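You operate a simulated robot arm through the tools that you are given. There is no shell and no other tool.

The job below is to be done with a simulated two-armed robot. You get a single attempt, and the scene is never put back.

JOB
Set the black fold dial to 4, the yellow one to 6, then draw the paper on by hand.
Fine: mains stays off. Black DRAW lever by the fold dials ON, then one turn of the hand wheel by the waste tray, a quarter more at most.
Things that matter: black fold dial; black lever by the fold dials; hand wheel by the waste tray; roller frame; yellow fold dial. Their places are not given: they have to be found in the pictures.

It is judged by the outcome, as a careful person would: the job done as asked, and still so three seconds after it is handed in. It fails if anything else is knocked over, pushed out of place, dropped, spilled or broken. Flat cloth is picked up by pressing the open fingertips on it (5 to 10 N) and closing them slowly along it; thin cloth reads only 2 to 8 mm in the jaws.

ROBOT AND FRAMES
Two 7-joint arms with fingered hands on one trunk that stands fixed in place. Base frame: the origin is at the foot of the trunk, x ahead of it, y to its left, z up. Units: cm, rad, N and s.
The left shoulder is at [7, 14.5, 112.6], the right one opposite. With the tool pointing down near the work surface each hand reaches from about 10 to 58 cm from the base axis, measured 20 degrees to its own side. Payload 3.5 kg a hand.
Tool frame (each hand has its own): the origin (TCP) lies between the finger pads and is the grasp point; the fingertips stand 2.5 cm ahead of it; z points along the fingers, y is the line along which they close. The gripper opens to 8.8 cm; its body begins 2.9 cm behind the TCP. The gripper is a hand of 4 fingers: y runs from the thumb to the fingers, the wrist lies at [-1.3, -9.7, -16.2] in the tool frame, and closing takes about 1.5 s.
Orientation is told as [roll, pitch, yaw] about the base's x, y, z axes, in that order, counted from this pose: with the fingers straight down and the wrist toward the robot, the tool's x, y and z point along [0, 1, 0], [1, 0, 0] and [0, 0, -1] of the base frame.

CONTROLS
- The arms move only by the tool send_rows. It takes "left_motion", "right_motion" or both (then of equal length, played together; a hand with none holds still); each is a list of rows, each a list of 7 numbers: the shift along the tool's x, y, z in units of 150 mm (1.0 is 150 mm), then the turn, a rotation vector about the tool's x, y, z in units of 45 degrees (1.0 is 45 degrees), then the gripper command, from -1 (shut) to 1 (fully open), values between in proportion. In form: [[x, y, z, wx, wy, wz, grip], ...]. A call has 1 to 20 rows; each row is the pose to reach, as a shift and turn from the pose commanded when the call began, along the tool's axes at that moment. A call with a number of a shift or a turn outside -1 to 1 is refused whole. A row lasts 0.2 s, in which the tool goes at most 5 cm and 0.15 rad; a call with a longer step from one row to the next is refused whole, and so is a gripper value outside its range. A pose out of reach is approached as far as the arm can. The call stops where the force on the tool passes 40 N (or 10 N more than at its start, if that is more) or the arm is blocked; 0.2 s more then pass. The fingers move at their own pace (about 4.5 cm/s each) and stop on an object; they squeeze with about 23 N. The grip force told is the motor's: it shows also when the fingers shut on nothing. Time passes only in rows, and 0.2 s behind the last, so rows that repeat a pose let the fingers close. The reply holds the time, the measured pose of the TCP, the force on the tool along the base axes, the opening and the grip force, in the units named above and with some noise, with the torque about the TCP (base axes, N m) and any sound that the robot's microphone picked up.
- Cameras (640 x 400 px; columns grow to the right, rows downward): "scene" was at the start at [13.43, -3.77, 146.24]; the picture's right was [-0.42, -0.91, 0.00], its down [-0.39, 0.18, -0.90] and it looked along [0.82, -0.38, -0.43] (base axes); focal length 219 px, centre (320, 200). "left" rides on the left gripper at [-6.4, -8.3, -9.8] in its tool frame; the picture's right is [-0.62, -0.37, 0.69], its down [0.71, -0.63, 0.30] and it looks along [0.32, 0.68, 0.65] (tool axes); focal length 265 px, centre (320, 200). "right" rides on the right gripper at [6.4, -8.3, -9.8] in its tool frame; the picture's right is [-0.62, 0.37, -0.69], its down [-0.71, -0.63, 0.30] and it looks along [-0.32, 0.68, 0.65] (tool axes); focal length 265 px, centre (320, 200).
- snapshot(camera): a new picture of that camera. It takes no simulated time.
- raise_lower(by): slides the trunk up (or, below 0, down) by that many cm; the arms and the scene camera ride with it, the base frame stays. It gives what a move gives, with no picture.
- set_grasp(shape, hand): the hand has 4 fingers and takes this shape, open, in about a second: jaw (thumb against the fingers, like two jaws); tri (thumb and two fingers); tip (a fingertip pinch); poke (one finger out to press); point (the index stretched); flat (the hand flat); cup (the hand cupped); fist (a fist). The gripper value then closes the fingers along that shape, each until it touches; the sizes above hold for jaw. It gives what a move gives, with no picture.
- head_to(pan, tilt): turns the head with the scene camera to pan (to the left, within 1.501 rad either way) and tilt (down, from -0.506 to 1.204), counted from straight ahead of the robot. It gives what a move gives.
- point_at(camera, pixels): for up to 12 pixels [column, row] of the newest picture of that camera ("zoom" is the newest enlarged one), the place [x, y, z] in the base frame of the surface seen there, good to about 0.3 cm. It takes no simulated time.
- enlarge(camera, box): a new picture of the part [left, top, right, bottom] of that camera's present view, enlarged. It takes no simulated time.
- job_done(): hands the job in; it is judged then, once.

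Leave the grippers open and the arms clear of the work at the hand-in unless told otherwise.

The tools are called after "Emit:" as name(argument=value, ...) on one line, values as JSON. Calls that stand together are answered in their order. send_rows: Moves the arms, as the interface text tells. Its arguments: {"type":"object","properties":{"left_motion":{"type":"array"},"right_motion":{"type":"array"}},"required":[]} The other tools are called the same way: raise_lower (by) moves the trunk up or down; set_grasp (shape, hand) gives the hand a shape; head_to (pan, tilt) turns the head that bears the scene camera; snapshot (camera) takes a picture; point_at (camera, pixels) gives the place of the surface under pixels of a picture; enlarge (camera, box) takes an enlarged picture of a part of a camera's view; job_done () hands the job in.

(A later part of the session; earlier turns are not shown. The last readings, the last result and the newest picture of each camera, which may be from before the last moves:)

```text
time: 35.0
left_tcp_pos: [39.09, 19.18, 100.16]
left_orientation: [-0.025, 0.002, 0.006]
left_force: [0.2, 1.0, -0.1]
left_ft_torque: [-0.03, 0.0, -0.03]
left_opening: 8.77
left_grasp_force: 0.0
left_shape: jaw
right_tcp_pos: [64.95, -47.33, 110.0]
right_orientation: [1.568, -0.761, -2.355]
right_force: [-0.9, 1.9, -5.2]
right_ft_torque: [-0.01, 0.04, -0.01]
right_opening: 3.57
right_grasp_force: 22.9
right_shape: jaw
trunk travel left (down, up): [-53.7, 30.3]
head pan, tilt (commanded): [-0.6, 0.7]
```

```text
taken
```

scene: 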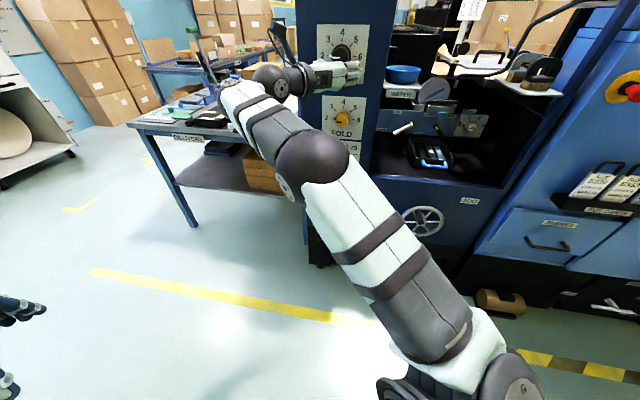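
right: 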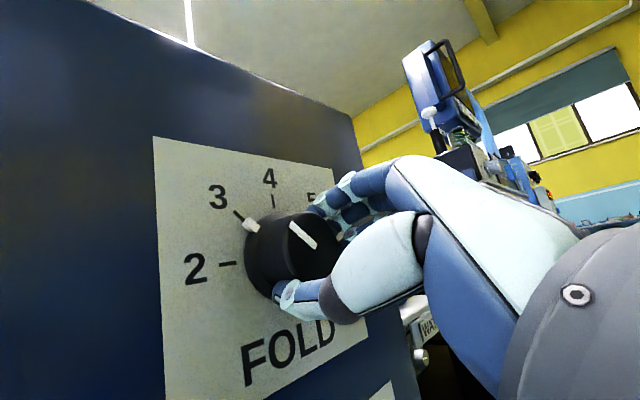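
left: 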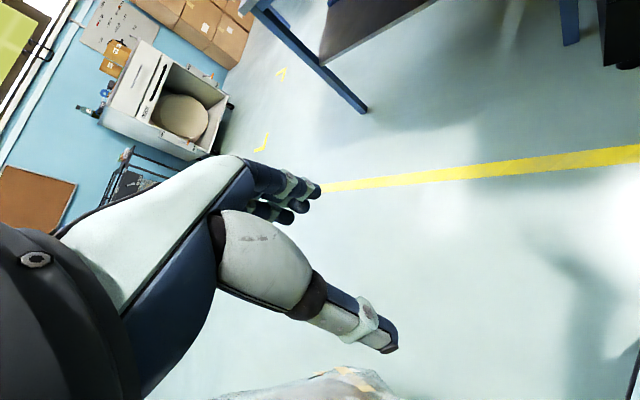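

The nub now points at 3 and turned together with the hand. I turn a further 45° to bring it to 4.

Emit:
send_rows(right_motion=[[0, 0, 0, 0, 0, 0.125, -1], [0, 0, 0, 0, 0, 0.25, -1], [0, 0, 0, 0, 0, 0.375, -1], [0, 0, 0, 0, 0, 0.5, -1], [0, 0, 0, 0, 0, 0.625, -1], [0, 0, 0, 0, 0, 0.75, -1], [0, 0, 0, 0, 0, 0.875, -1], [0, 0, 0, 0, 0, 1.0, -1], [0, 0, 0, 0, 0, 1.0, -1]])

Emit:
snapshot(camera="right")

Emit:
enlarge(camera="scene", box=[270, 0, 430, 120])

```text
time: 37.0
left_tcp_pos: [38.99, 19.22, 99.96]
left_orientation: [-0.026, 0.0, 0.006]
left_force: [-0.6, 0.1, 1.0]
left_ft_torque: [0.0, 0.0, -0.02]
left_opening: 8.77
left_grasp_force: 0.0
left_shape: jaw
right_tcp_pos: [64.85, -47.34, 110.14]
right_orientation: [1.57, 0.023, -2.359]
right_force: [-1.5, 0.7, -3.2]
right_ft_torque: [0.01, 0.06, -0.05]
right_opening: 3.48
right_grasp_force: 22.8
right_shape: jaw
trunk travel left (down, up): [-53.7, 30.3]
head pan, tilt (commanded): [-0.6, 0.7]
```

```text
taken
```

right: 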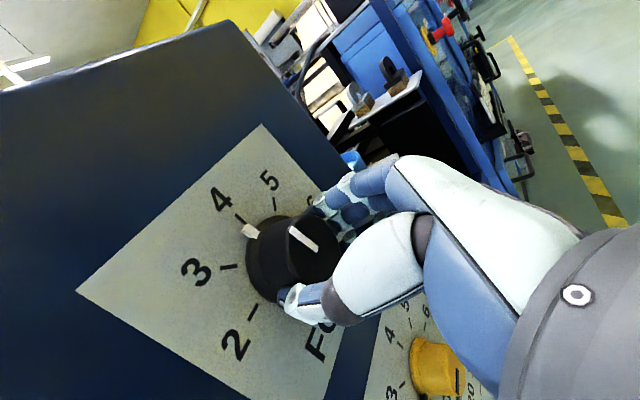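

```text
3.33 times, centred on (350, 60) of scene
```

zoom: 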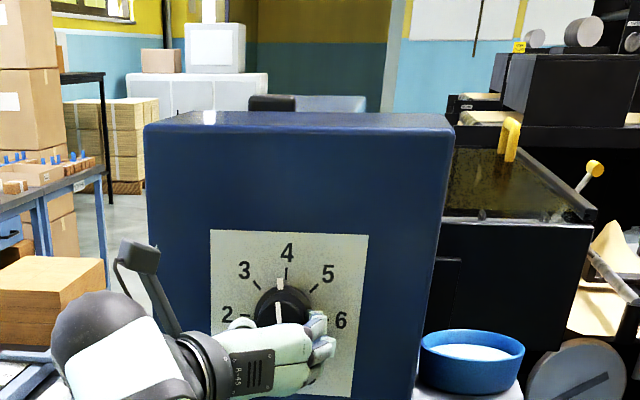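

The nub is near the 4 tick. Before letting go I zoom in closer to judge the exact angle.

Emit:
enlarge(camera="scene", box=[320, 50, 370, 82])

Emit:
point_at(camera="zoom", pixels=[[215, 250], [212, 280], [205, 370], [262, 210]])

Emit:
enlarge(camera="right", box=[160, 160, 350, 320])

```text
12.50 times, centred on (345, 66) of scene
```

zoom: 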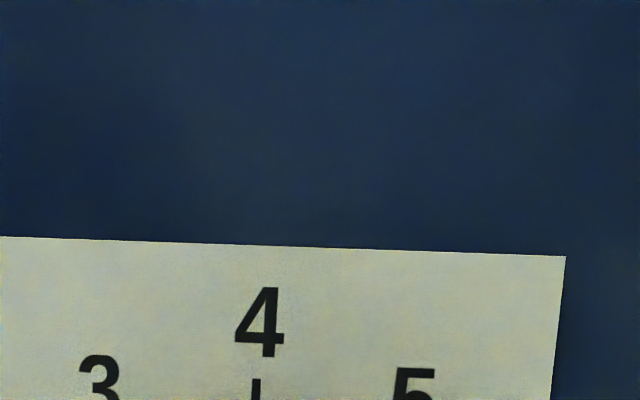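

```text
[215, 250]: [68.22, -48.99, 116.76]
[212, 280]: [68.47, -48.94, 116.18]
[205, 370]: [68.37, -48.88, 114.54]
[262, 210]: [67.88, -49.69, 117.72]
```

```text
2.50 times, centred on (255, 240) of right
```

zoom: 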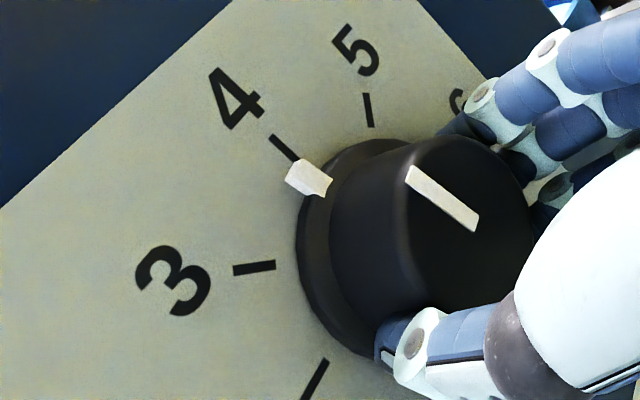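

The nub lines up with the 4 tick in the right camera. I check with a scene enlargement lower down and measured points.

Emit:
enlarge(camera="scene", box=[315, 55, 375, 93])

Emit:
point_at(camera="right", pixels=[[250, 231], [241, 221], [303, 238], [270, 254], [323, 250]])

```text
10.53 times, centred on (345, 74) of scene
```

zoom: 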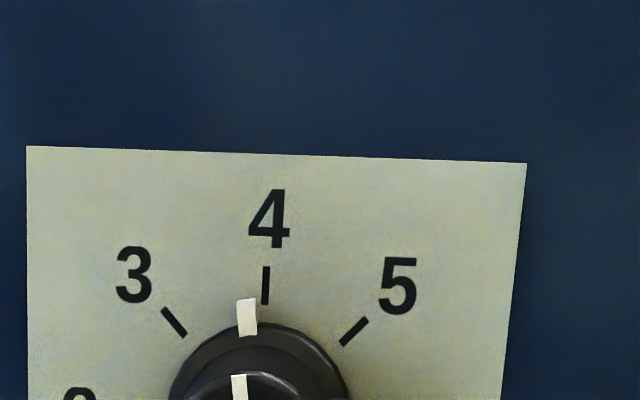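

```text
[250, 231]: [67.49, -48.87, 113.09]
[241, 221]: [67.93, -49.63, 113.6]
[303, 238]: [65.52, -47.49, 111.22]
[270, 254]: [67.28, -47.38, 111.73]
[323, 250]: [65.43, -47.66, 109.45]
```

The nub seems roughly 7–10° short of the 4 tick (the knob slipped slightly in the grip). I turn about 9° further.

Emit:
send_rows(right_motion=[[0, 0, 0, 0, 0, 0.07, -1], [0, 0, 0, 0, 0, 0.14, -1], [0, 0, 0, 0, 0, 0.2, -1], [0, 0, 0, 0, 0, 0.2, -1]])

Emit:
head_to(pan=-0.7, tilt=0.3)

Emit:
snapshot(camera="scene")

Emit:
enlarge(camera="right", box=[160, 160, 350, 320])

```text
time: 38.0
left_tcp_pos: [38.94, 19.35, 100.17]
left_orientation: [-0.023, 0.0, 0.007]
left_force: [0.0, 0.3, 0.7]
left_ft_torque: [-0.04, 0.01, 0.0]
left_opening: 8.77
left_grasp_force: 0.1
left_shape: jaw
right_tcp_pos: [64.89, -47.31, 110.05]
right_orientation: [1.57, 0.18, -2.358]
right_force: [-1.8, 2.3, -5.9]
right_ft_torque: [0.06, 0.07, -0.03]
right_opening: 3.49
right_grasp_force: 23.1
right_shape: jaw
trunk travel left (down, up): [-53.7, 30.3]
head pan, tilt (commanded): [-0.6, 0.7]
```

```text
time: 38.9
left_tcp_pos: [38.96, 19.38, 100.05]
left_orientation: [-0.024, 0.0, 0.005]
left_force: [0.8, 0.2, -0.2]
left_ft_torque: [0.04, -0.02, 0.0]
left_opening: 8.74
left_grasp_force: 0.0
left_shape: jaw
right_tcp_pos: [64.82, -47.26, 110.06]
right_orientation: [1.57, 0.18, -2.359]
right_force: [-1.7, 2.5, -6.7]
right_ft_torque: [0.1, 0.11, -0.06]
right_opening: 3.49
right_grasp_force: 23.2
right_shape: jaw
trunk travel left (down, up): [-53.7, 30.3]
head pan, tilt (commanded): [-0.7, 0.3]
```

```text
taken
```

scene: 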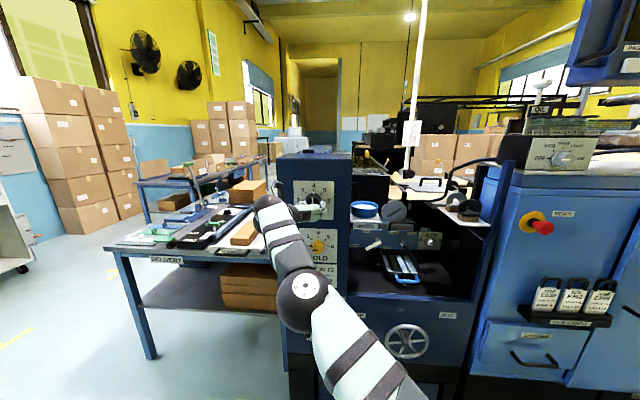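

```text
2.50 times, centred on (255, 240) of right
```

zoom: 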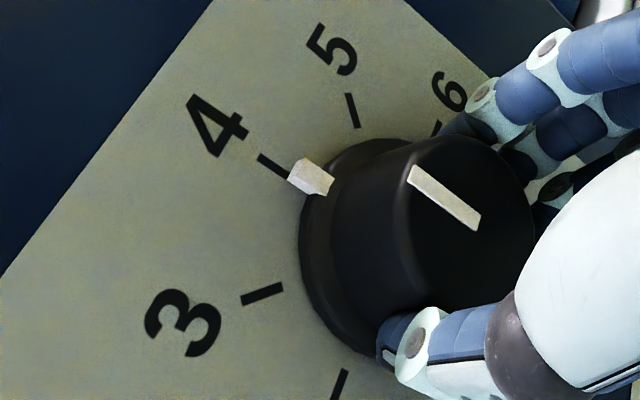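

Now the nub is slightly past the tick in this oblique view. I enlarge the scene view for a more frontal judgement.

Emit:
enlarge(camera="scene", box=[285, 172, 345, 210])

Emit:
point_at(camera="zoom", pixels=[[320, 200]])

```text
10.53 times, centred on (315, 191) of scene
```

zoom: 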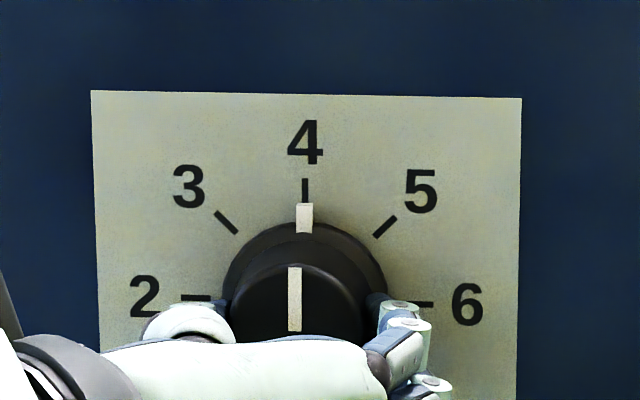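

```text
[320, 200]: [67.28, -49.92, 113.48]
```

From the front, the nub sits right on the 4 tick and the white mark is upright. I open the hand, holding still, then check before backing off.

Emit:
send_rows(right_motion=[[0, 0, 0, 0, 0, 0, -0.6], [0, 0, 0, 0, 0, 0, -0.2], [0, 0, 0, 0, 0, 0, 0.3], [0, 0, 0, 0, 0, 0, 0.7], [0, 0, 0, 0, 0, 0, 1], [0, 0, 0, 0, 0, 0, 1], [0, 0, 0, 0, 0, 0, 1], [0, 0, 0, 0, 0, 0, 1]])

Emit:
enlarge(camera="scene", box=[285, 172, 345, 210])

Emit:
enlarge(camera="right", box=[160, 160, 350, 320])

```text
time: 40.7
left_tcp_pos: [38.87, 19.36, 100.1]
left_orientation: [-0.025, 0.0, 0.006]
left_force: [-0.1, 0.3, 0.8]
left_ft_torque: [0.0, -0.03, 0.02]
left_opening: 8.77
left_grasp_force: 0.0
left_shape: jaw
right_tcp_pos: [64.74, -47.35, 110.07]
right_orientation: [1.57, 0.179, -2.357]
right_force: [-0.8, -0.1, -1.2]
right_ft_torque: [-0.04, 0.03, 0.0]
right_opening: 8.77
right_grasp_force: 0.1
right_shape: jaw
trunk travel left (down, up): [-53.7, 30.3]
head pan, tilt (commanded): [-0.7, 0.3]
```

```text
10.53 times, centred on (315, 191) of scene
```

zoom: 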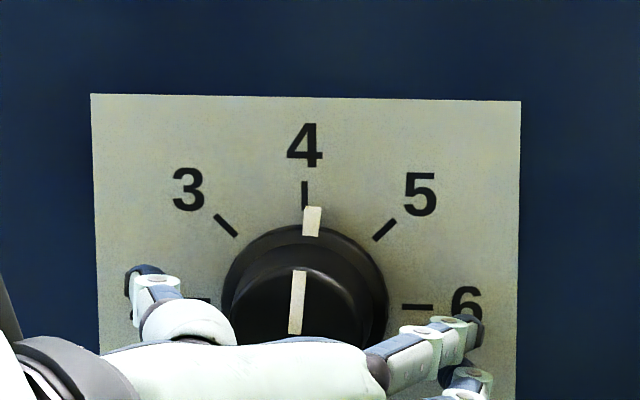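

```text
2.50 times, centred on (255, 240) of right
```

zoom: 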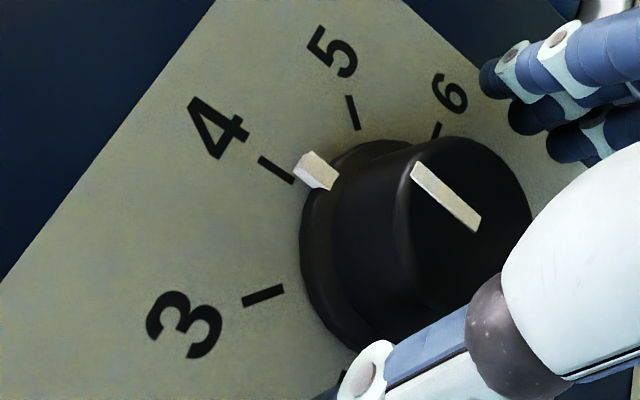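

On opening, the knob crept about 5° past the 4 tick. I'd like it truer: I close on it again in place and watch what the grip does to it.

Emit:
send_rows(right_motion=[[0, 0, 0, 0, 0, 0, 0.4], [0, 0, 0, 0, 0, 0, 0.1], [0, 0, 0, 0, 0, 0, -0.2], [0, 0, 0, 0, 0, 0, -0.5], [0, 0, 0, 0, 0, 0, -0.8], [0, 0, 0, 0, 0, 0, -1], [0, 0, 0, 0, 0, 0, -1]])

Emit:
enlarge(camera="scene", box=[285, 172, 345, 210])

```text
time: 42.3
left_tcp_pos: [38.95, 19.48, 100.08]
left_orientation: [-0.024, -0.001, 0.004]
left_force: [0.0, 0.0, -0.4]
left_ft_torque: [0.01, 0.01, 0.05]
left_opening: 8.77
left_grasp_force: 0.1
left_shape: jaw
right_tcp_pos: [64.93, -47.18, 110.25]
right_orientation: [1.57, 0.179, -2.357]
right_force: [2.7, 2.0, -0.2]
right_ft_torque: [-0.02, -0.02, 0.03]
right_opening: 3.61
right_grasp_force: 23.2
right_shape: jaw
trunk travel left (down, up): [-53.7, 30.3]
head pan, tilt (commanded): [-0.7, 0.3]
```

```text
10.53 times, centred on (315, 191) of scene
```

zoom: 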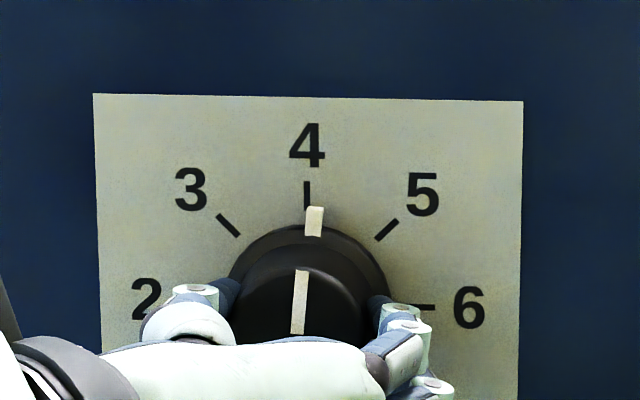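

Closing did not move the knob. I turn back counterclockwise by about 7° and look.

Emit:
send_rows(right_motion=[[0, 0, 0, 0, 0, -0.08, -1], [0, 0, 0, 0, 0, -0.15, -1], [0, 0, 0, 0, 0, -0.15, -1]])

Emit:
enlarge(camera="scene", box=[285, 172, 345, 210])

```text
time: 43.1
left_tcp_pos: [39.03, 19.5, 100.1]
left_orientation: [-0.026, -0.001, 0.006]
left_force: [0.2, -0.7, 0.3]
left_ft_torque: [0.0, -0.04, 0.0]
left_opening: 8.76
left_grasp_force: 0.0
left_shape: jaw
right_tcp_pos: [64.87, -47.25, 110.1]
right_orientation: [1.572, 0.062, -2.358]
right_force: [2.5, 1.3, 1.6]
right_ft_torque: [0.0, -0.06, 0.09]
right_opening: 3.6
right_grasp_force: 22.8
right_shape: jaw
trunk travel left (down, up): [-53.7, 30.3]
head pan, tilt (commanded): [-0.7, 0.3]
```

```text
10.53 times, centred on (315, 191) of scene
```

zoom: 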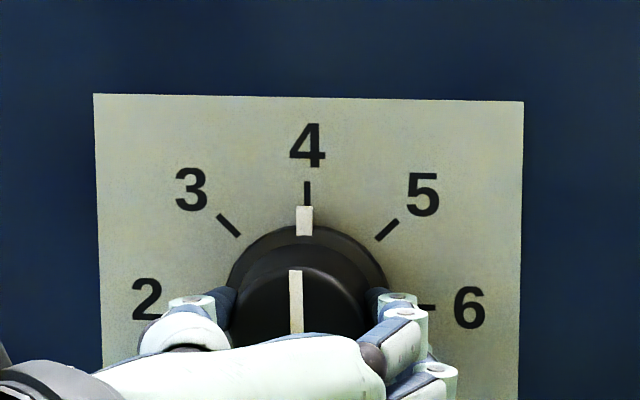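

The nub is again on the 4 tick. I open the hand and check.

Emit:
send_rows(right_motion=[[0, 0, 0, 0, 0, 0, -0.6], [0, 0, 0, 0, 0, 0, -0.2], [0, 0, 0, 0, 0, 0, 0.3], [0, 0, 0, 0, 0, 0, 0.7], [0, 0, 0, 0, 0, 0, 1], [0, 0, 0, 0, 0, 0, 1], [0, 0, 0, 0, 0, 0, 1], [0, 0, 0, 0, 0, 0, 1]])

Emit:
enlarge(camera="scene", box=[285, 172, 345, 210])

```text
time: 44.9
left_tcp_pos: [38.9, 19.34, 100.06]
left_orientation: [-0.025, 0.0, 0.005]
left_force: [0.6, -0.8, -0.3]
left_ft_torque: [0.0, 0.01, -0.03]
left_opening: 8.77
left_grasp_force: 0.1
left_shape: jaw
right_tcp_pos: [64.82, -47.17, 110.18]
right_orientation: [1.571, 0.063, -2.358]
right_force: [0.2, -0.4, 0.3]
right_ft_torque: [0.01, 0.0, 0.0]
right_opening: 8.74
right_grasp_force: 0.1
right_shape: jaw
trunk travel left (down, up): [-53.7, 30.3]
head pan, tilt (commanded): [-0.7, 0.3]
```

```text
10.53 times, centred on (315, 191) of scene
```

zoom: 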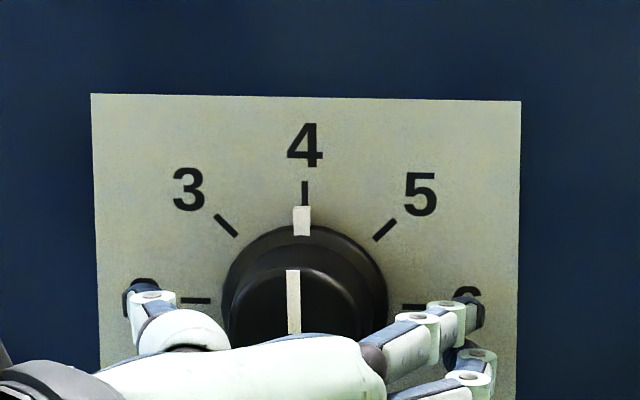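

The black dial stays on 4 with the hand open. I draw the hand straight back 9 cm.

Emit:
send_rows(right_motion=[[0, 0, -0.06, 0, 0, 0, 1], [0, 0, -0.15, 0, 0, 0, 1], [0, 0, -0.25, 0, 0, 0, 1], [0, 0, -0.38, 0, 0, 0, 1], [0, 0, -0.5, 0, 0, 0, 1], [0, 0, -0.6, 0, 0, 0, 1]])

Emit:
enlarge(camera="scene", box=[285, 172, 345, 210])

Emit:
snapshot(camera="right")

```text
time: 46.3
left_tcp_pos: [38.88, 19.56, 100.11]
left_orientation: [-0.027, 0.0, 0.006]
left_force: [-0.9, -0.1, 0.1]
left_ft_torque: [0.0, 0.01, 0.0]
left_opening: 8.78
left_grasp_force: 0.0
left_shape: jaw
right_tcp_pos: [63.6, -42.18, 110.84]
right_orientation: [1.571, 0.06, -2.36]
right_force: [-0.9, 1.0, -0.1]
right_ft_torque: [-0.01, 0.04, -0.01]
right_opening: 8.78
right_grasp_force: 0.1
right_shape: jaw
right hand out of reach, approached as far as the arm can: row 3, 4, 5, 6
trunk travel left (down, up): [-53.7, 30.3]
head pan, tilt (commanded): [-0.7, 0.3]
```

```text
10.53 times, centred on (315, 191) of scene
```

zoom: 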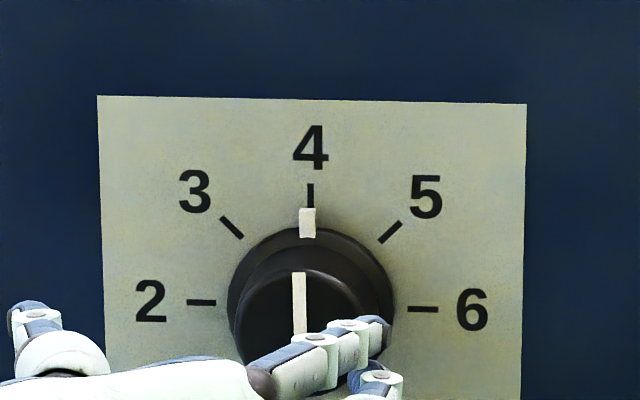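

```text
taken
```

right: 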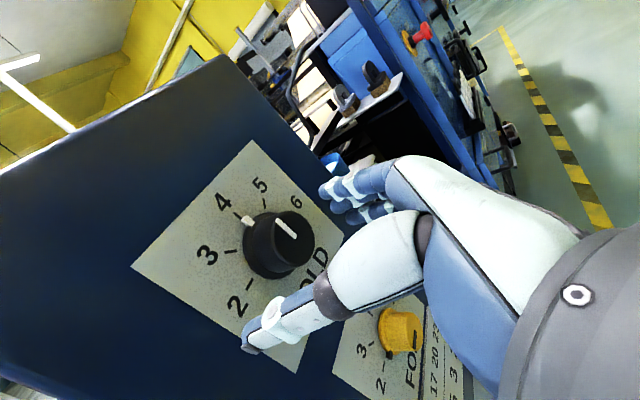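

The black dial reads 4. The hand drifted left while backing, but touched nothing. I now rotate back toward 0° while moving right 2.7 cm and back 4.5 cm.

Emit:
send_rows(right_motion=[[0, 0, -0.1, 0, 0, -0.167, 1], [0, 0.05, -0.2, 0, 0, -0.333, 1], [0, 0.1, -0.3, 0, 0, -0.5, 1], [0, 0.14, -0.3, 0, 0, -0.667, 1], [0, 0.18, -0.3, 0, 0, -0.833, 1], [0, 0.18, -0.3, 0, 0, -1.0, 1]])

Emit:
send_rows(right_motion=[[0, 0, 0, 0, 0, -0.167, 1], [0, 0, 0, 0, 0, -0.333, 1], [0, 0, 0, 0, 0, -0.5, 1], [0, 0, 0, 0, 0, -0.667, 1], [0, 0, 0, 0, 0, -0.833, 1], [0, 0, 0, 0, 0, -1.0, 1]])

```text
time: 47.9
left_tcp_pos: [38.95, 19.47, 100.11]
left_orientation: [-0.027, 0.0, 0.004]
left_force: [0.1, -0.3, -0.8]
left_ft_torque: [0.02, -0.02, 0.02]
left_opening: 8.76
left_grasp_force: 0.1
left_shape: jaw
right_tcp_pos: [65.19, -42.18, 110.11]
right_orientation: [1.596, -0.72, -2.35]
right_force: [0.1, 0.5, -0.2]
right_ft_torque: [-0.02, -0.02, 0.0]
right_opening: 8.78
right_grasp_force: 0.1
right_shape: jaw
right hand out of reach, approached as far as the arm can: row 1, 2, 3, 4, 5, 6
trunk travel left (down, up): [-53.7, 30.3]
head pan, tilt (commanded): [-0.7, 0.3]
stopped in row 6 (right hand): the arm was blocked; the commanded pose is now the measured one
```

```text
time: 49.3
left_tcp_pos: [38.85, 19.31, 100.22]
left_orientation: [-0.026, -0.001, 0.004]
left_force: [0.8, 0.6, -0.3]
left_ft_torque: [-0.02, 0.02, 0.0]
left_opening: 8.79
left_grasp_force: 0.0
left_shape: jaw
right_tcp_pos: [65.15, -42.3, 110.0]
right_orientation: [1.857, -1.506, -2.619]
right_force: [0.6, 0.1, -0.5]
right_ft_torque: [0.02, 0.02, 0.01]
right_opening: 8.79
right_grasp_force: 0.0
right_shape: jaw
trunk travel left (down, up): [-53.7, 30.3]
head pan, tilt (commanded): [-0.7, 0.3]
```

Odd: the arm was blocked and sits at [65.2,-42.3,110]. I look at how the arm lies and whether it touches something.

Emit:
snapshot(camera="scene")

Emit:
head_to(pan=-0.5, tilt=0.95)

Emit:
snapshot(camera="scene")

Emit:
snapshot(camera="right")

```text
taken
```

scene: 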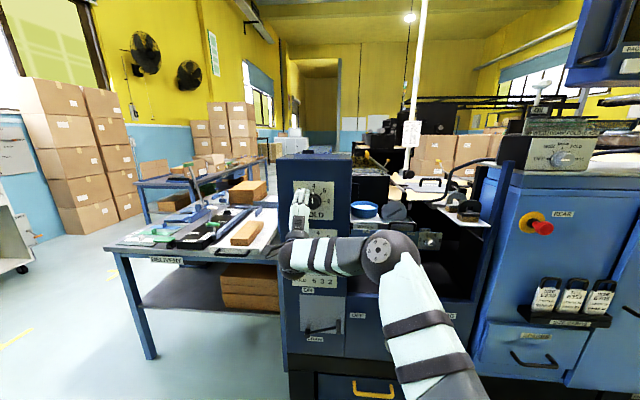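

```text
time: 50.3
left_tcp_pos: [38.84, 19.28, 100.2]
left_orientation: [-0.024, 0.0, 0.006]
left_force: [-0.2, 0.5, -0.1]
left_ft_torque: [-0.02, 0.0, 0.02]
left_opening: 8.75
left_grasp_force: 0.1
left_shape: jaw
right_tcp_pos: [65.22, -42.3, 109.99]
right_orientation: [1.841, -1.503, -2.604]
right_force: [1.1, -0.3, 0.5]
right_ft_torque: [-0.01, 0.01, 0.0]
right_opening: 8.82
right_grasp_force: 0.1
right_shape: jaw
trunk travel left (down, up): [-53.7, 30.3]
head pan, tilt (commanded): [-0.499, 0.949]
```

```text
taken
```

scene: 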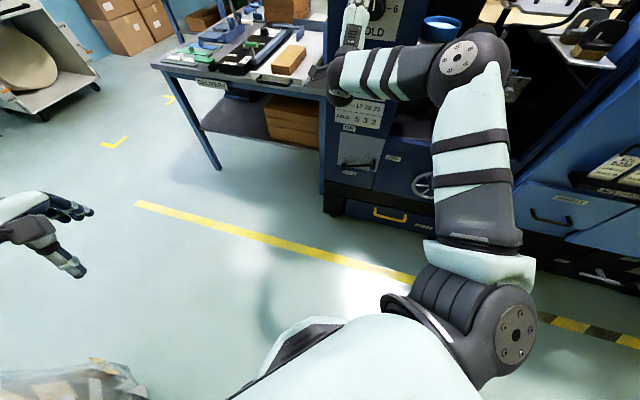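

```text
taken
```

right: 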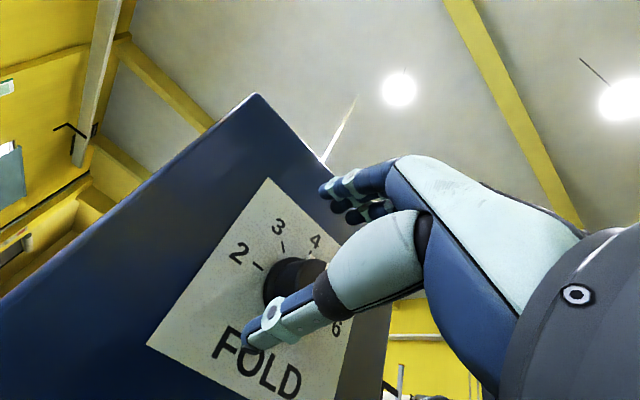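

The elbow has swung to the right, in front of the lever region. I measure how far the elbow and forearm are from the machine.

Emit:
point_at(camera="scene", pixels=[[465, 60], [440, 75], [500, 50], [345, 90], [395, 70], [330, 78], [505, 150], [500, 80]])

Emit:
enlarge(camera="scene", box=[310, 0, 550, 150])

```text
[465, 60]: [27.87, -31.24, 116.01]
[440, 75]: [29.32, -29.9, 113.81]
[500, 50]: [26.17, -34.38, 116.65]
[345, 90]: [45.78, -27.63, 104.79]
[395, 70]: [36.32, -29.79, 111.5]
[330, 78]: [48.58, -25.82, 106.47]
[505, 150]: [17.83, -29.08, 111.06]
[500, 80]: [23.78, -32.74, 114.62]
```

```text
2.67 times, centred on (430, 75) of scene
```

zoom: 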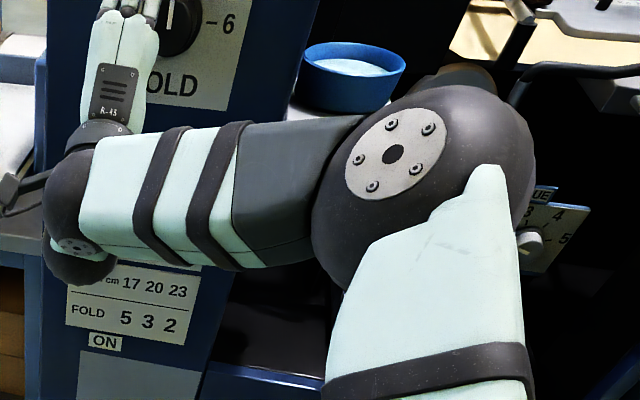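

The elbow is 40 cm from the machine, so that block was an arm limit, not a contact. I ease the hand right 3.7 cm and back 6 cm, straightening the few degrees of tilt.

Emit:
send_rows(right_motion=[[0, 0, -0.1, 0.01, -0.01, -0.03, 1], [-0.03, 0, -0.2, 0.02, -0.02, -0.06, 1], [-0.1, 0, -0.3, 0.023, -0.03, -0.084, 1], [-0.18, 0, -0.4, 0.023, -0.03, -0.084, 1], [-0.247, 0, -0.4, 0.023, -0.03, -0.084, 1], [-0.247, 0, -0.4, 0.023, -0.03, -0.084, 1]])

Emit:
snapshot(camera="scene")

```text
time: 51.7
left_tcp_pos: [38.77, 19.34, 100.08]
left_orientation: [-0.024, 0.0, 0.006]
left_force: [0.2, 0.6, -0.2]
left_ft_torque: [0.0, 0.05, 0.01]
left_opening: 8.78
left_grasp_force: 0.0
left_shape: jaw
right_tcp_pos: [58.36, -40.9, 109.64]
right_orientation: [-1.328, -1.568, 0.545]
right_force: [-0.2, 0.9, -0.3]
right_ft_torque: [0.02, 0.0, 0.01]
right_opening: 8.79
right_grasp_force: 0.1
right_shape: jaw
trunk travel left (down, up): [-53.7, 30.3]
head pan, tilt (commanded): [-0.499, 0.949]
```

```text
taken
```

scene: 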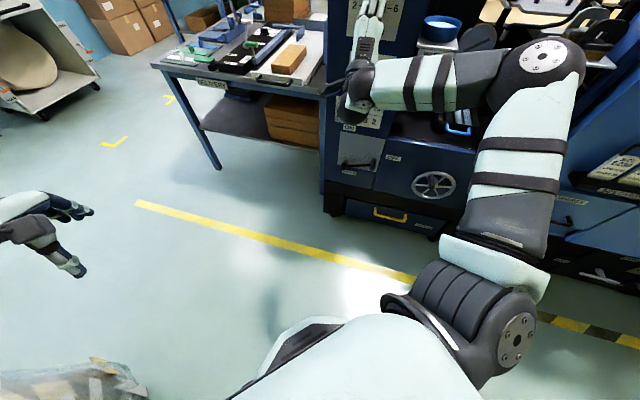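

The arm now lies in a natural elbow-right shape with the hand at 0° before the black dial. I check the elbow's clearance before lowering for the yellow dial.

Emit:
point_at(camera="scene", pixels=[[545, 60], [585, 75], [530, 45], [565, 110]])

Emit:
raise_lower(by=-16.4)

Emit:
head_to(pan=-0.7, tilt=0.3)

Emit:
snapshot(camera="scene")

Emit:
snapshot(camera="right")

```text
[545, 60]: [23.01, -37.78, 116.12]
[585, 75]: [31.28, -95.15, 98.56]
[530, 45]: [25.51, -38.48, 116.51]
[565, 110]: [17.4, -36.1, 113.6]
```

```text
time: 53.6
left_tcp_pos: [38.75, 19.33, 83.87]
left_orientation: [-0.025, -0.001, 0.005]
left_force: [1.1, -0.1, -0.1]
left_ft_torque: [0.0, 0.02, -0.01]
left_opening: 8.8
left_grasp_force: 0.1
left_shape: jaw
right_tcp_pos: [58.39, -40.86, 93.37]
right_orientation: [-1.294, -1.568, 0.512]
right_force: [0.1, -0.7, 0.4]
right_ft_torque: [0.07, -0.02, -0.03]
right_opening: 8.76
right_grasp_force: 0.1
right_shape: jaw
trunk travel left (down, up): [-37.3, 46.7]
head pan, tilt (commanded): [-0.499, 0.949]
```

```text
time: 54.6
left_tcp_pos: [38.79, 19.3, 83.7]
left_orientation: [-0.024, 0.0, 0.005]
left_force: [0.3, 0.1, 0.5]
left_ft_torque: [0.04, -0.02, 0.06]
left_opening: 8.79
left_grasp_force: 0.0
left_shape: jaw
right_tcp_pos: [58.23, -40.97, 93.16]
right_orientation: [-1.224, -1.568, 0.44]
right_force: [-0.5, -0.2, -0.4]
right_ft_torque: [0.02, 0.0, 0.0]
right_opening: 8.77
right_grasp_force: 0.1
right_shape: jaw
trunk travel left (down, up): [-37.3, 46.7]
head pan, tilt (commanded): [-0.7, 0.3]
```

```text
taken
```

scene: 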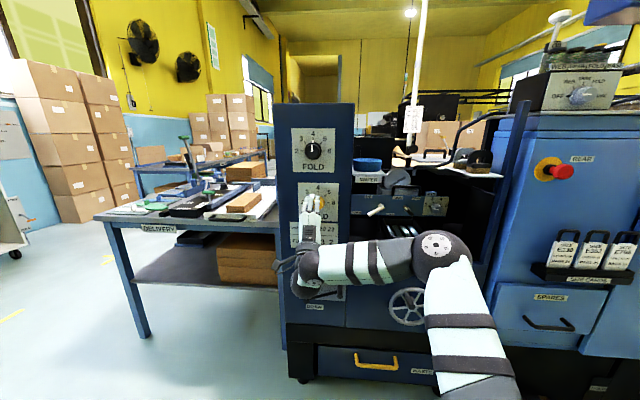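

```text
taken
```

right: 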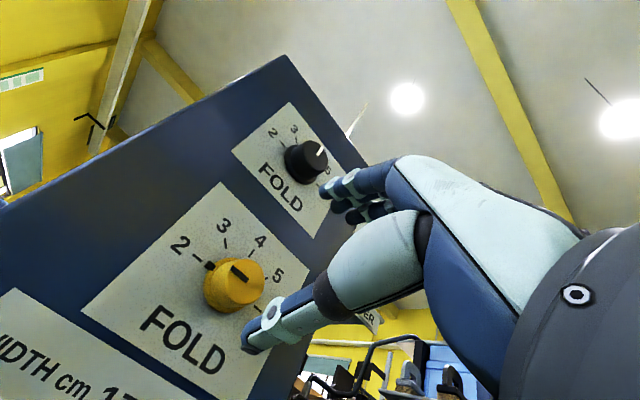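

The yellow knob is seen at (235,285) in the right picture. I enlarge it and measure it, and check the black dial again in the scene view.

Emit:
enlarge(camera="right", box=[155, 205, 315, 355])

Emit:
point_at(camera="right", pixels=[[240, 278], [258, 268], [232, 265], [225, 285], [245, 300], [210, 266], [197, 257], [256, 308]])

Emit:
enlarge(camera="scene", box=[285, 125, 345, 220])

```text
2.67 times, centred on (235, 280) of right
```

zoom: 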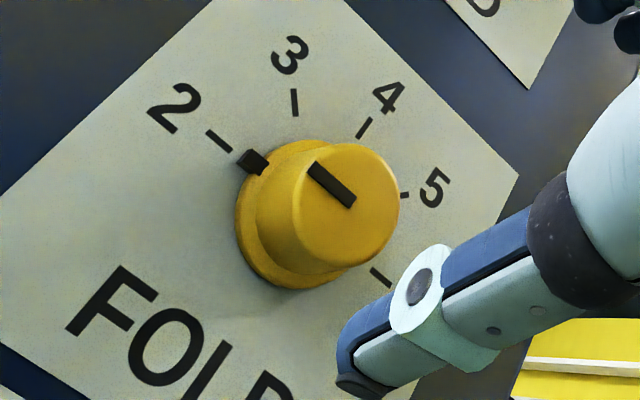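

```text
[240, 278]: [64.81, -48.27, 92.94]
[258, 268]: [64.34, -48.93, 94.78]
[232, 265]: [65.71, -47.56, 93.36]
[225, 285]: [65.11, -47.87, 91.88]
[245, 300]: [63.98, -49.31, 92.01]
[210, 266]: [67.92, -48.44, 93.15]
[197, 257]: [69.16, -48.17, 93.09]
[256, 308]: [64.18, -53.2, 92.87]
```

```text
4.21 times, centred on (315, 172) of scene
```

zoom: 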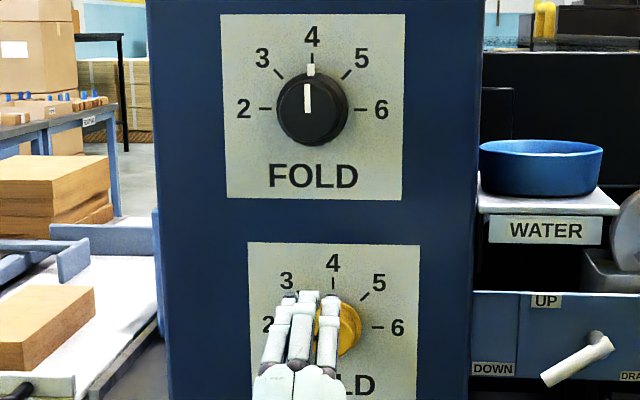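

Black still reads 4. The yellow knob axis is at about [66.5,-50.75,93.0]. I shift right 1.1 cm, advance 5 cm, and test the 90° turn in free air before gripping.

Emit:
send_rows(right_motion=[[-0.03, 0, 0.1, 0, 0, 0, 1], [-0.073, 0, 0.2, 0, 0, 0, 1], [-0.073, 0, 0.32, 0, 0, 0, 1], [-0.073, 0, 0.32, 0, 0, 0.167, 1], [-0.073, 0, 0.32, 0, 0, 0.333, 1], [-0.073, 0, 0.32, 0, 0, 0.5, 1], [-0.073, 0, 0.32, 0, 0, 0.667, 1], [-0.073, 0, 0.32, 0, 0, 0.833, 1], [-0.073, 0, 0.32, 0, 0, 1.0, 1]])

Emit:
send_rows(right_motion=[[0, 0, 0, 0, 0, 0.167, 1], [0, 0, 0, 0, 0, 0.333, 1], [0, 0, 0, 0, 0, 0.5, 1], [0, 0, 0, 0, 0, 0.667, 1], [0, 0, 0, 0, 0, 0.833, 1], [0, 0, 0, 0, 0, 1.0, 1]])

Emit:
snapshot(camera="scene")

```text
time: 56.6
left_tcp_pos: [38.85, 19.3, 83.62]
left_orientation: [-0.024, -0.001, 0.007]
left_force: [0.1, -0.2, -0.3]
left_ft_torque: [0.01, 0.0, -0.01]
left_opening: 8.76
left_grasp_force: 0.1
left_shape: jaw
right_tcp_pos: [61.03, -45.15, 93.11]
right_orientation: [1.568, -0.787, -2.353]
right_force: [-1.0, 0.2, 0.0]
right_ft_torque: [0.02, 0.01, -0.02]
right_opening: 8.79
right_grasp_force: 0.1
right_shape: jaw
trunk travel left (down, up): [-37.3, 46.7]
head pan, tilt (commanded): [-0.7, 0.3]
```

```text
time: 58.0
left_tcp_pos: [38.88, 19.25, 83.76]
left_orientation: [-0.025, 0.0, 0.005]
left_force: [0.6, 0.9, 0.2]
left_ft_torque: [0.02, -0.04, 0.0]
left_opening: 8.76
left_grasp_force: 0.0
left_shape: jaw
right_tcp_pos: [61.05, -45.11, 93.11]
right_orientation: [1.57, -0.002, -2.354]
right_force: [0.2, 0.2, 0.2]
right_ft_torque: [0.02, 0.01, -0.01]
right_opening: 8.8
right_grasp_force: 0.1
right_shape: jaw
trunk travel left (down, up): [-37.3, 46.7]
head pan, tilt (commanded): [-0.7, 0.3]
```

```text
taken
```

scene: 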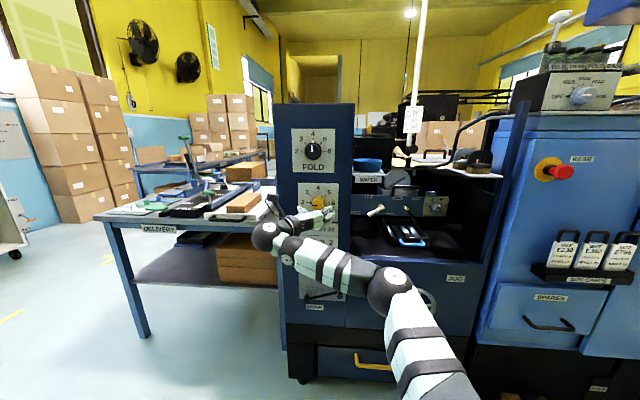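

The turn to +90° is fine here. I test a further 45° (to +135°) to see how far the wrist can go.

Emit:
send_rows(right_motion=[[0, 0, 0, 0, 0, 0.167, 1], [0, 0, 0, 0, 0, 0.333, 1], [0, 0, 0, 0, 0, 0.5, 1], [0, 0, 0, 0, 0, 0.667, 1], [0, 0, 0, 0, 0, 0.833, 1], [0, 0, 0, 0, 0, 1.0, 1]])

Emit:
snapshot(camera="scene")

```text
time: 59.4
left_tcp_pos: [38.88, 19.3, 83.82]
left_orientation: [-0.025, 0.001, 0.004]
left_force: [-1.2, 0.2, -0.2]
left_ft_torque: [-0.04, 0.0, 0.0]
left_opening: 8.75
left_grasp_force: 0.0
left_shape: jaw
right_tcp_pos: [60.89, -45.05, 93.24]
right_orientation: [1.568, 0.785, -2.354]
right_force: [-0.4, 0.2, -0.6]
right_ft_torque: [-0.01, 0.02, -0.03]
right_opening: 8.79
right_grasp_force: 0.1
right_shape: jaw
trunk travel left (down, up): [-37.3, 46.7]
head pan, tilt (commanded): [-0.7, 0.3]
```

```text
taken
```

scene: 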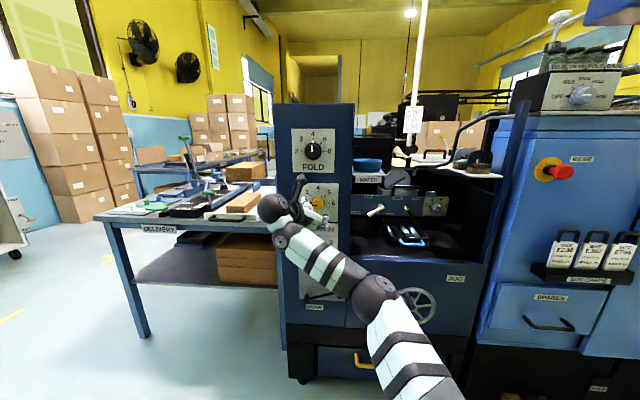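

+135° works too. I try on to +180° (the wrist will be above; it stays 16 cm off the face).

Emit:
send_rows(right_motion=[[0, 0, 0, 0, 0, 0.167, 1], [0, 0, 0, 0, 0, 0.333, 1], [0, 0, 0, 0, 0, 0.5, 1], [0, 0, 0, 0, 0, 0.667, 1], [0, 0, 0, 0, 0, 0.833, 1], [0, 0, 0, 0, 0, 1.0, 1]])

Emit:
snapshot(camera="scene")

```text
time: 60.8
left_tcp_pos: [38.86, 19.24, 83.87]
left_orientation: [-0.024, -0.001, 0.004]
left_force: [-1.1, -0.1, -0.1]
left_ft_torque: [0.0, 0.02, 0.0]
left_opening: 8.76
left_grasp_force: 0.1
left_shape: jaw
right_tcp_pos: [60.94, -44.97, 93.21]
right_orientation: [-0.349, 1.568, 2.011]
right_force: [0.1, 0.7, 0.2]
right_ft_torque: [-0.04, 0.0, 0.0]
right_opening: 8.78
right_grasp_force: 0.1
right_shape: jaw
trunk travel left (down, up): [-37.3, 46.7]
head pan, tilt (commanded): [-0.7, 0.3]
```

```text
taken
```

scene: 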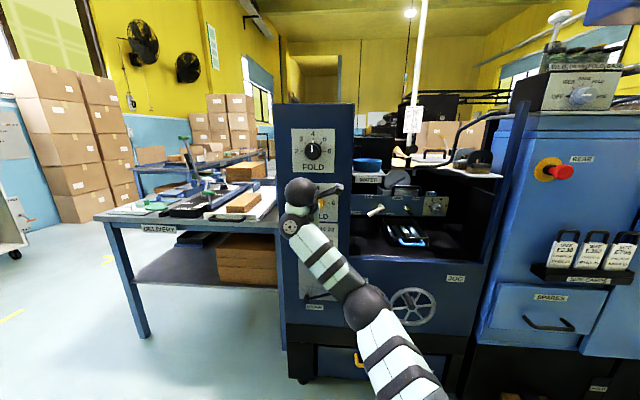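

Even +180° is reachable, so one grip may do the whole turn. I wind back to 0° (four steps of -45°).

Emit:
send_rows(right_motion=[[0, 0, 0, 0, 0, -0.167, 1], [0, 0, 0, 0, 0, -0.333, 1], [0, 0, 0, 0, 0, -0.5, 1], [0, 0, 0, 0, 0, -0.667, 1], [0, 0, 0, 0, 0, -0.833, 1], [0, 0, 0, 0, 0, -1.0, 1]])

Emit:
send_rows(right_motion=[[0, 0, 0, 0, 0, -0.167, 1], [0, 0, 0, 0, 0, -0.333, 1], [0, 0, 0, 0, 0, -0.5, 1], [0, 0, 0, 0, 0, -0.667, 1], [0, 0, 0, 0, 0, -0.833, 1], [0, 0, 0, 0, 0, -1.0, 1]])

Emit:
send_rows(right_motion=[[0, 0, 0, 0, 0, -0.167, 1], [0, 0, 0, 0, 0, -0.333, 1], [0, 0, 0, 0, 0, -0.5, 1], [0, 0, 0, 0, 0, -0.667, 1], [0, 0, 0, 0, 0, -0.833, 1], [0, 0, 0, 0, 0, -1.0, 1]])

Emit:
send_rows(right_motion=[[0, 0, 0, 0, 0, -0.167, 1], [0, 0, 0, 0, 0, -0.333, 1], [0, 0, 0, 0, 0, -0.5, 1], [0, 0, 0, 0, 0, -0.667, 1], [0, 0, 0, 0, 0, -0.833, 1], [0, 0, 0, 0, 0, -1.0, 1]])

Emit:
snapshot(camera="right")

```text
time: 62.2
left_tcp_pos: [38.86, 19.23, 83.9]
left_orientation: [-0.025, 0.0, 0.007]
left_force: [0.2, -0.8, 0.2]
left_ft_torque: [0.02, -0.01, 0.0]
left_opening: 8.78
left_grasp_force: 0.1
left_shape: jaw
right_tcp_pos: [60.98, -44.99, 93.13]
right_orientation: [1.569, 0.781, -2.357]
right_force: [0.1, 0.7, 0.3]
right_ft_torque: [-0.02, 0.02, -0.05]
right_opening: 8.78
right_grasp_force: 0.0
right_shape: jaw
trunk travel left (down, up): [-37.3, 46.7]
head pan, tilt (commanded): [-0.7, 0.3]
```

```text
time: 63.6
left_tcp_pos: [38.76, 19.3, 83.72]
left_orientation: [-0.026, 0.0, 0.007]
left_force: [0.5, -0.8, -0.7]
left_ft_torque: [0.0, 0.02, 0.0]
left_opening: 8.77
left_grasp_force: 0.2
left_shape: jaw
right_tcp_pos: [60.94, -45.02, 93.18]
right_orientation: [1.569, -0.004, -2.355]
right_force: [0.2, 0.7, 0.4]
right_ft_torque: [-0.01, 0.03, 0.0]
right_opening: 8.8
right_grasp_force: 0.0
right_shape: jaw
trunk travel left (down, up): [-37.3, 46.7]
head pan, tilt (commanded): [-0.7, 0.3]
```

```text
time: 65.0
left_tcp_pos: [38.89, 19.34, 83.78]
left_orientation: [-0.025, 0.0, 0.006]
left_force: [-0.6, -0.2, 0.5]
left_ft_torque: [-0.04, 0.01, 0.0]
left_opening: 8.75
left_grasp_force: 0.1
left_shape: jaw
right_tcp_pos: [61.09, -45.06, 93.1]
right_orientation: [1.571, -0.789, -2.355]
right_force: [0.1, 0.1, 0.2]
right_ft_torque: [0.02, 0.0, 0.02]
right_opening: 8.82
right_grasp_force: 0.1
right_shape: jaw
trunk travel left (down, up): [-37.3, 46.7]
head pan, tilt (commanded): [-0.7, 0.3]
```

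```text
time: 66.4
left_tcp_pos: [38.83, 19.32, 83.85]
left_orientation: [-0.025, 0.0, 0.005]
left_force: [0.9, -0.2, -0.3]
left_ft_torque: [-0.04, 0.0, -0.01]
left_opening: 8.79
left_grasp_force: 0.1
left_shape: jaw
right_tcp_pos: [60.9, -44.96, 93.18]
right_orientation: [-1.351, -1.567, 0.568]
right_force: [-0.4, 0.1, 0.1]
right_ft_torque: [0.0, 0.02, -0.02]
right_opening: 8.82
right_grasp_force: 0.1
right_shape: jaw
trunk travel left (down, up): [-37.3, 46.7]
head pan, tilt (commanded): [-0.7, 0.3]
```

```text
taken
```

right: 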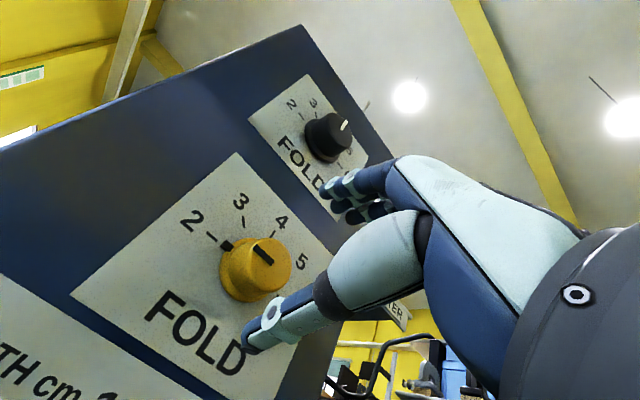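

Back at 0°, centred. I advance 4.3 cm around the yellow knob with the hand open.

Emit:
send_rows(right_motion=[[0, 0, 0.08, 0, 0, 0, 1], [0, 0, 0.15, 0, 0, 0, 1], [0, 0, 0.21, 0, 0, 0, 1], [0, 0, 0.26, 0, 0, 0, 1], [0, 0, 0.287, 0, 0, 0, 1], [0, 0, 0.287, 0, 0, 0, 1]])

Emit:
snapshot(camera="right")

Emit:
enlarge(camera="scene", box=[285, 170, 345, 230])

```text
time: 67.8
left_tcp_pos: [38.86, 19.34, 83.75]
left_orientation: [-0.025, -0.001, 0.004]
left_force: [-0.7, 0.1, 0.1]
left_ft_torque: [-0.01, 0.03, 0.01]
left_opening: 8.77
left_grasp_force: 0.0
left_shape: jaw
right_tcp_pos: [64.16, -48.23, 93.2]
right_orientation: [-1.13, -1.57, 0.346]
right_force: [0.7, 0.0, -0.5]
right_ft_torque: [0.0, 0.02, 0.03]
right_opening: 8.78
right_grasp_force: 0.0
right_shape: jaw
trunk travel left (down, up): [-37.3, 46.7]
head pan, tilt (commanded): [-0.7, 0.3]
```

```text
taken
```

right: 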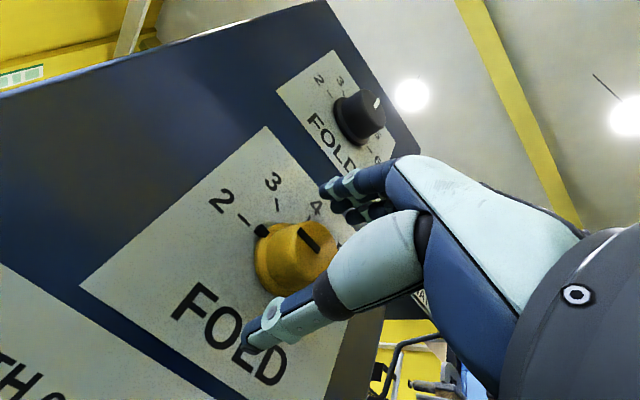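

```text
6.67 times, centred on (315, 200) of scene
```

zoom: 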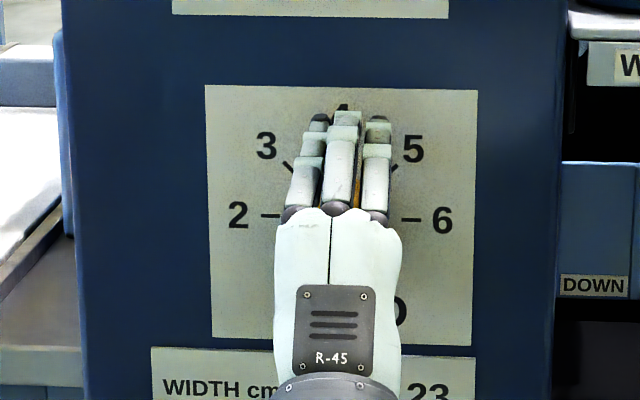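

The hand is around the yellow knob, well centred between ticks 2 and 6. I close on it.

Emit:
send_rows(right_motion=[[0, 0, 0, 0, 0, 0, 0.4], [0, 0, 0, 0, 0, 0, 0.1], [0, 0, 0, 0, 0, 0, -0.2], [0, 0, 0, 0, 0, 0, -0.5], [0, 0, 0, 0, 0, 0, -0.8], [0, 0, 0, 0, 0, 0, -1], [0, 0, 0, 0, 0, 0, -1], [0, 0, 0, 0, 0, 0, -1]])

Emit:
snapshot(camera="right")

```text
time: 69.6
left_tcp_pos: [39.03, 19.38, 83.77]
left_orientation: [-0.025, 0.0, 0.005]
left_force: [0.1, -0.3, -0.7]
left_ft_torque: [0.01, -0.02, 0.0]
left_opening: 8.75
left_grasp_force: 0.0
left_shape: jaw
right_tcp_pos: [64.14, -48.04, 93.12]
right_orientation: [-0.884, -1.567, 0.099]
right_force: [-0.9, 3.3, -5.7]
right_ft_torque: [0.08, 0.08, 0.03]
right_opening: 2.9
right_grasp_force: 22.8
right_shape: jaw
trunk travel left (down, up): [-37.3, 46.7]
head pan, tilt (commanded): [-0.7, 0.3]
```

```text
taken
```

right: 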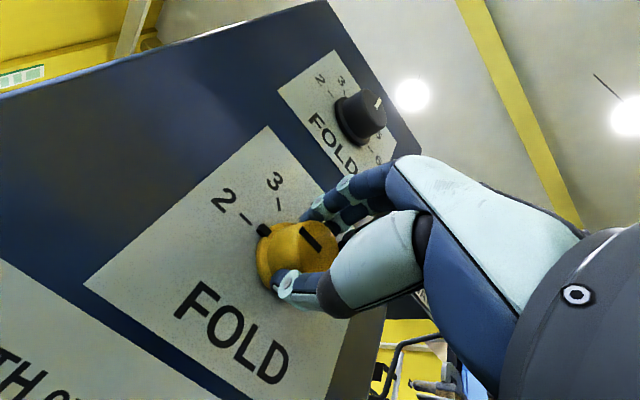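

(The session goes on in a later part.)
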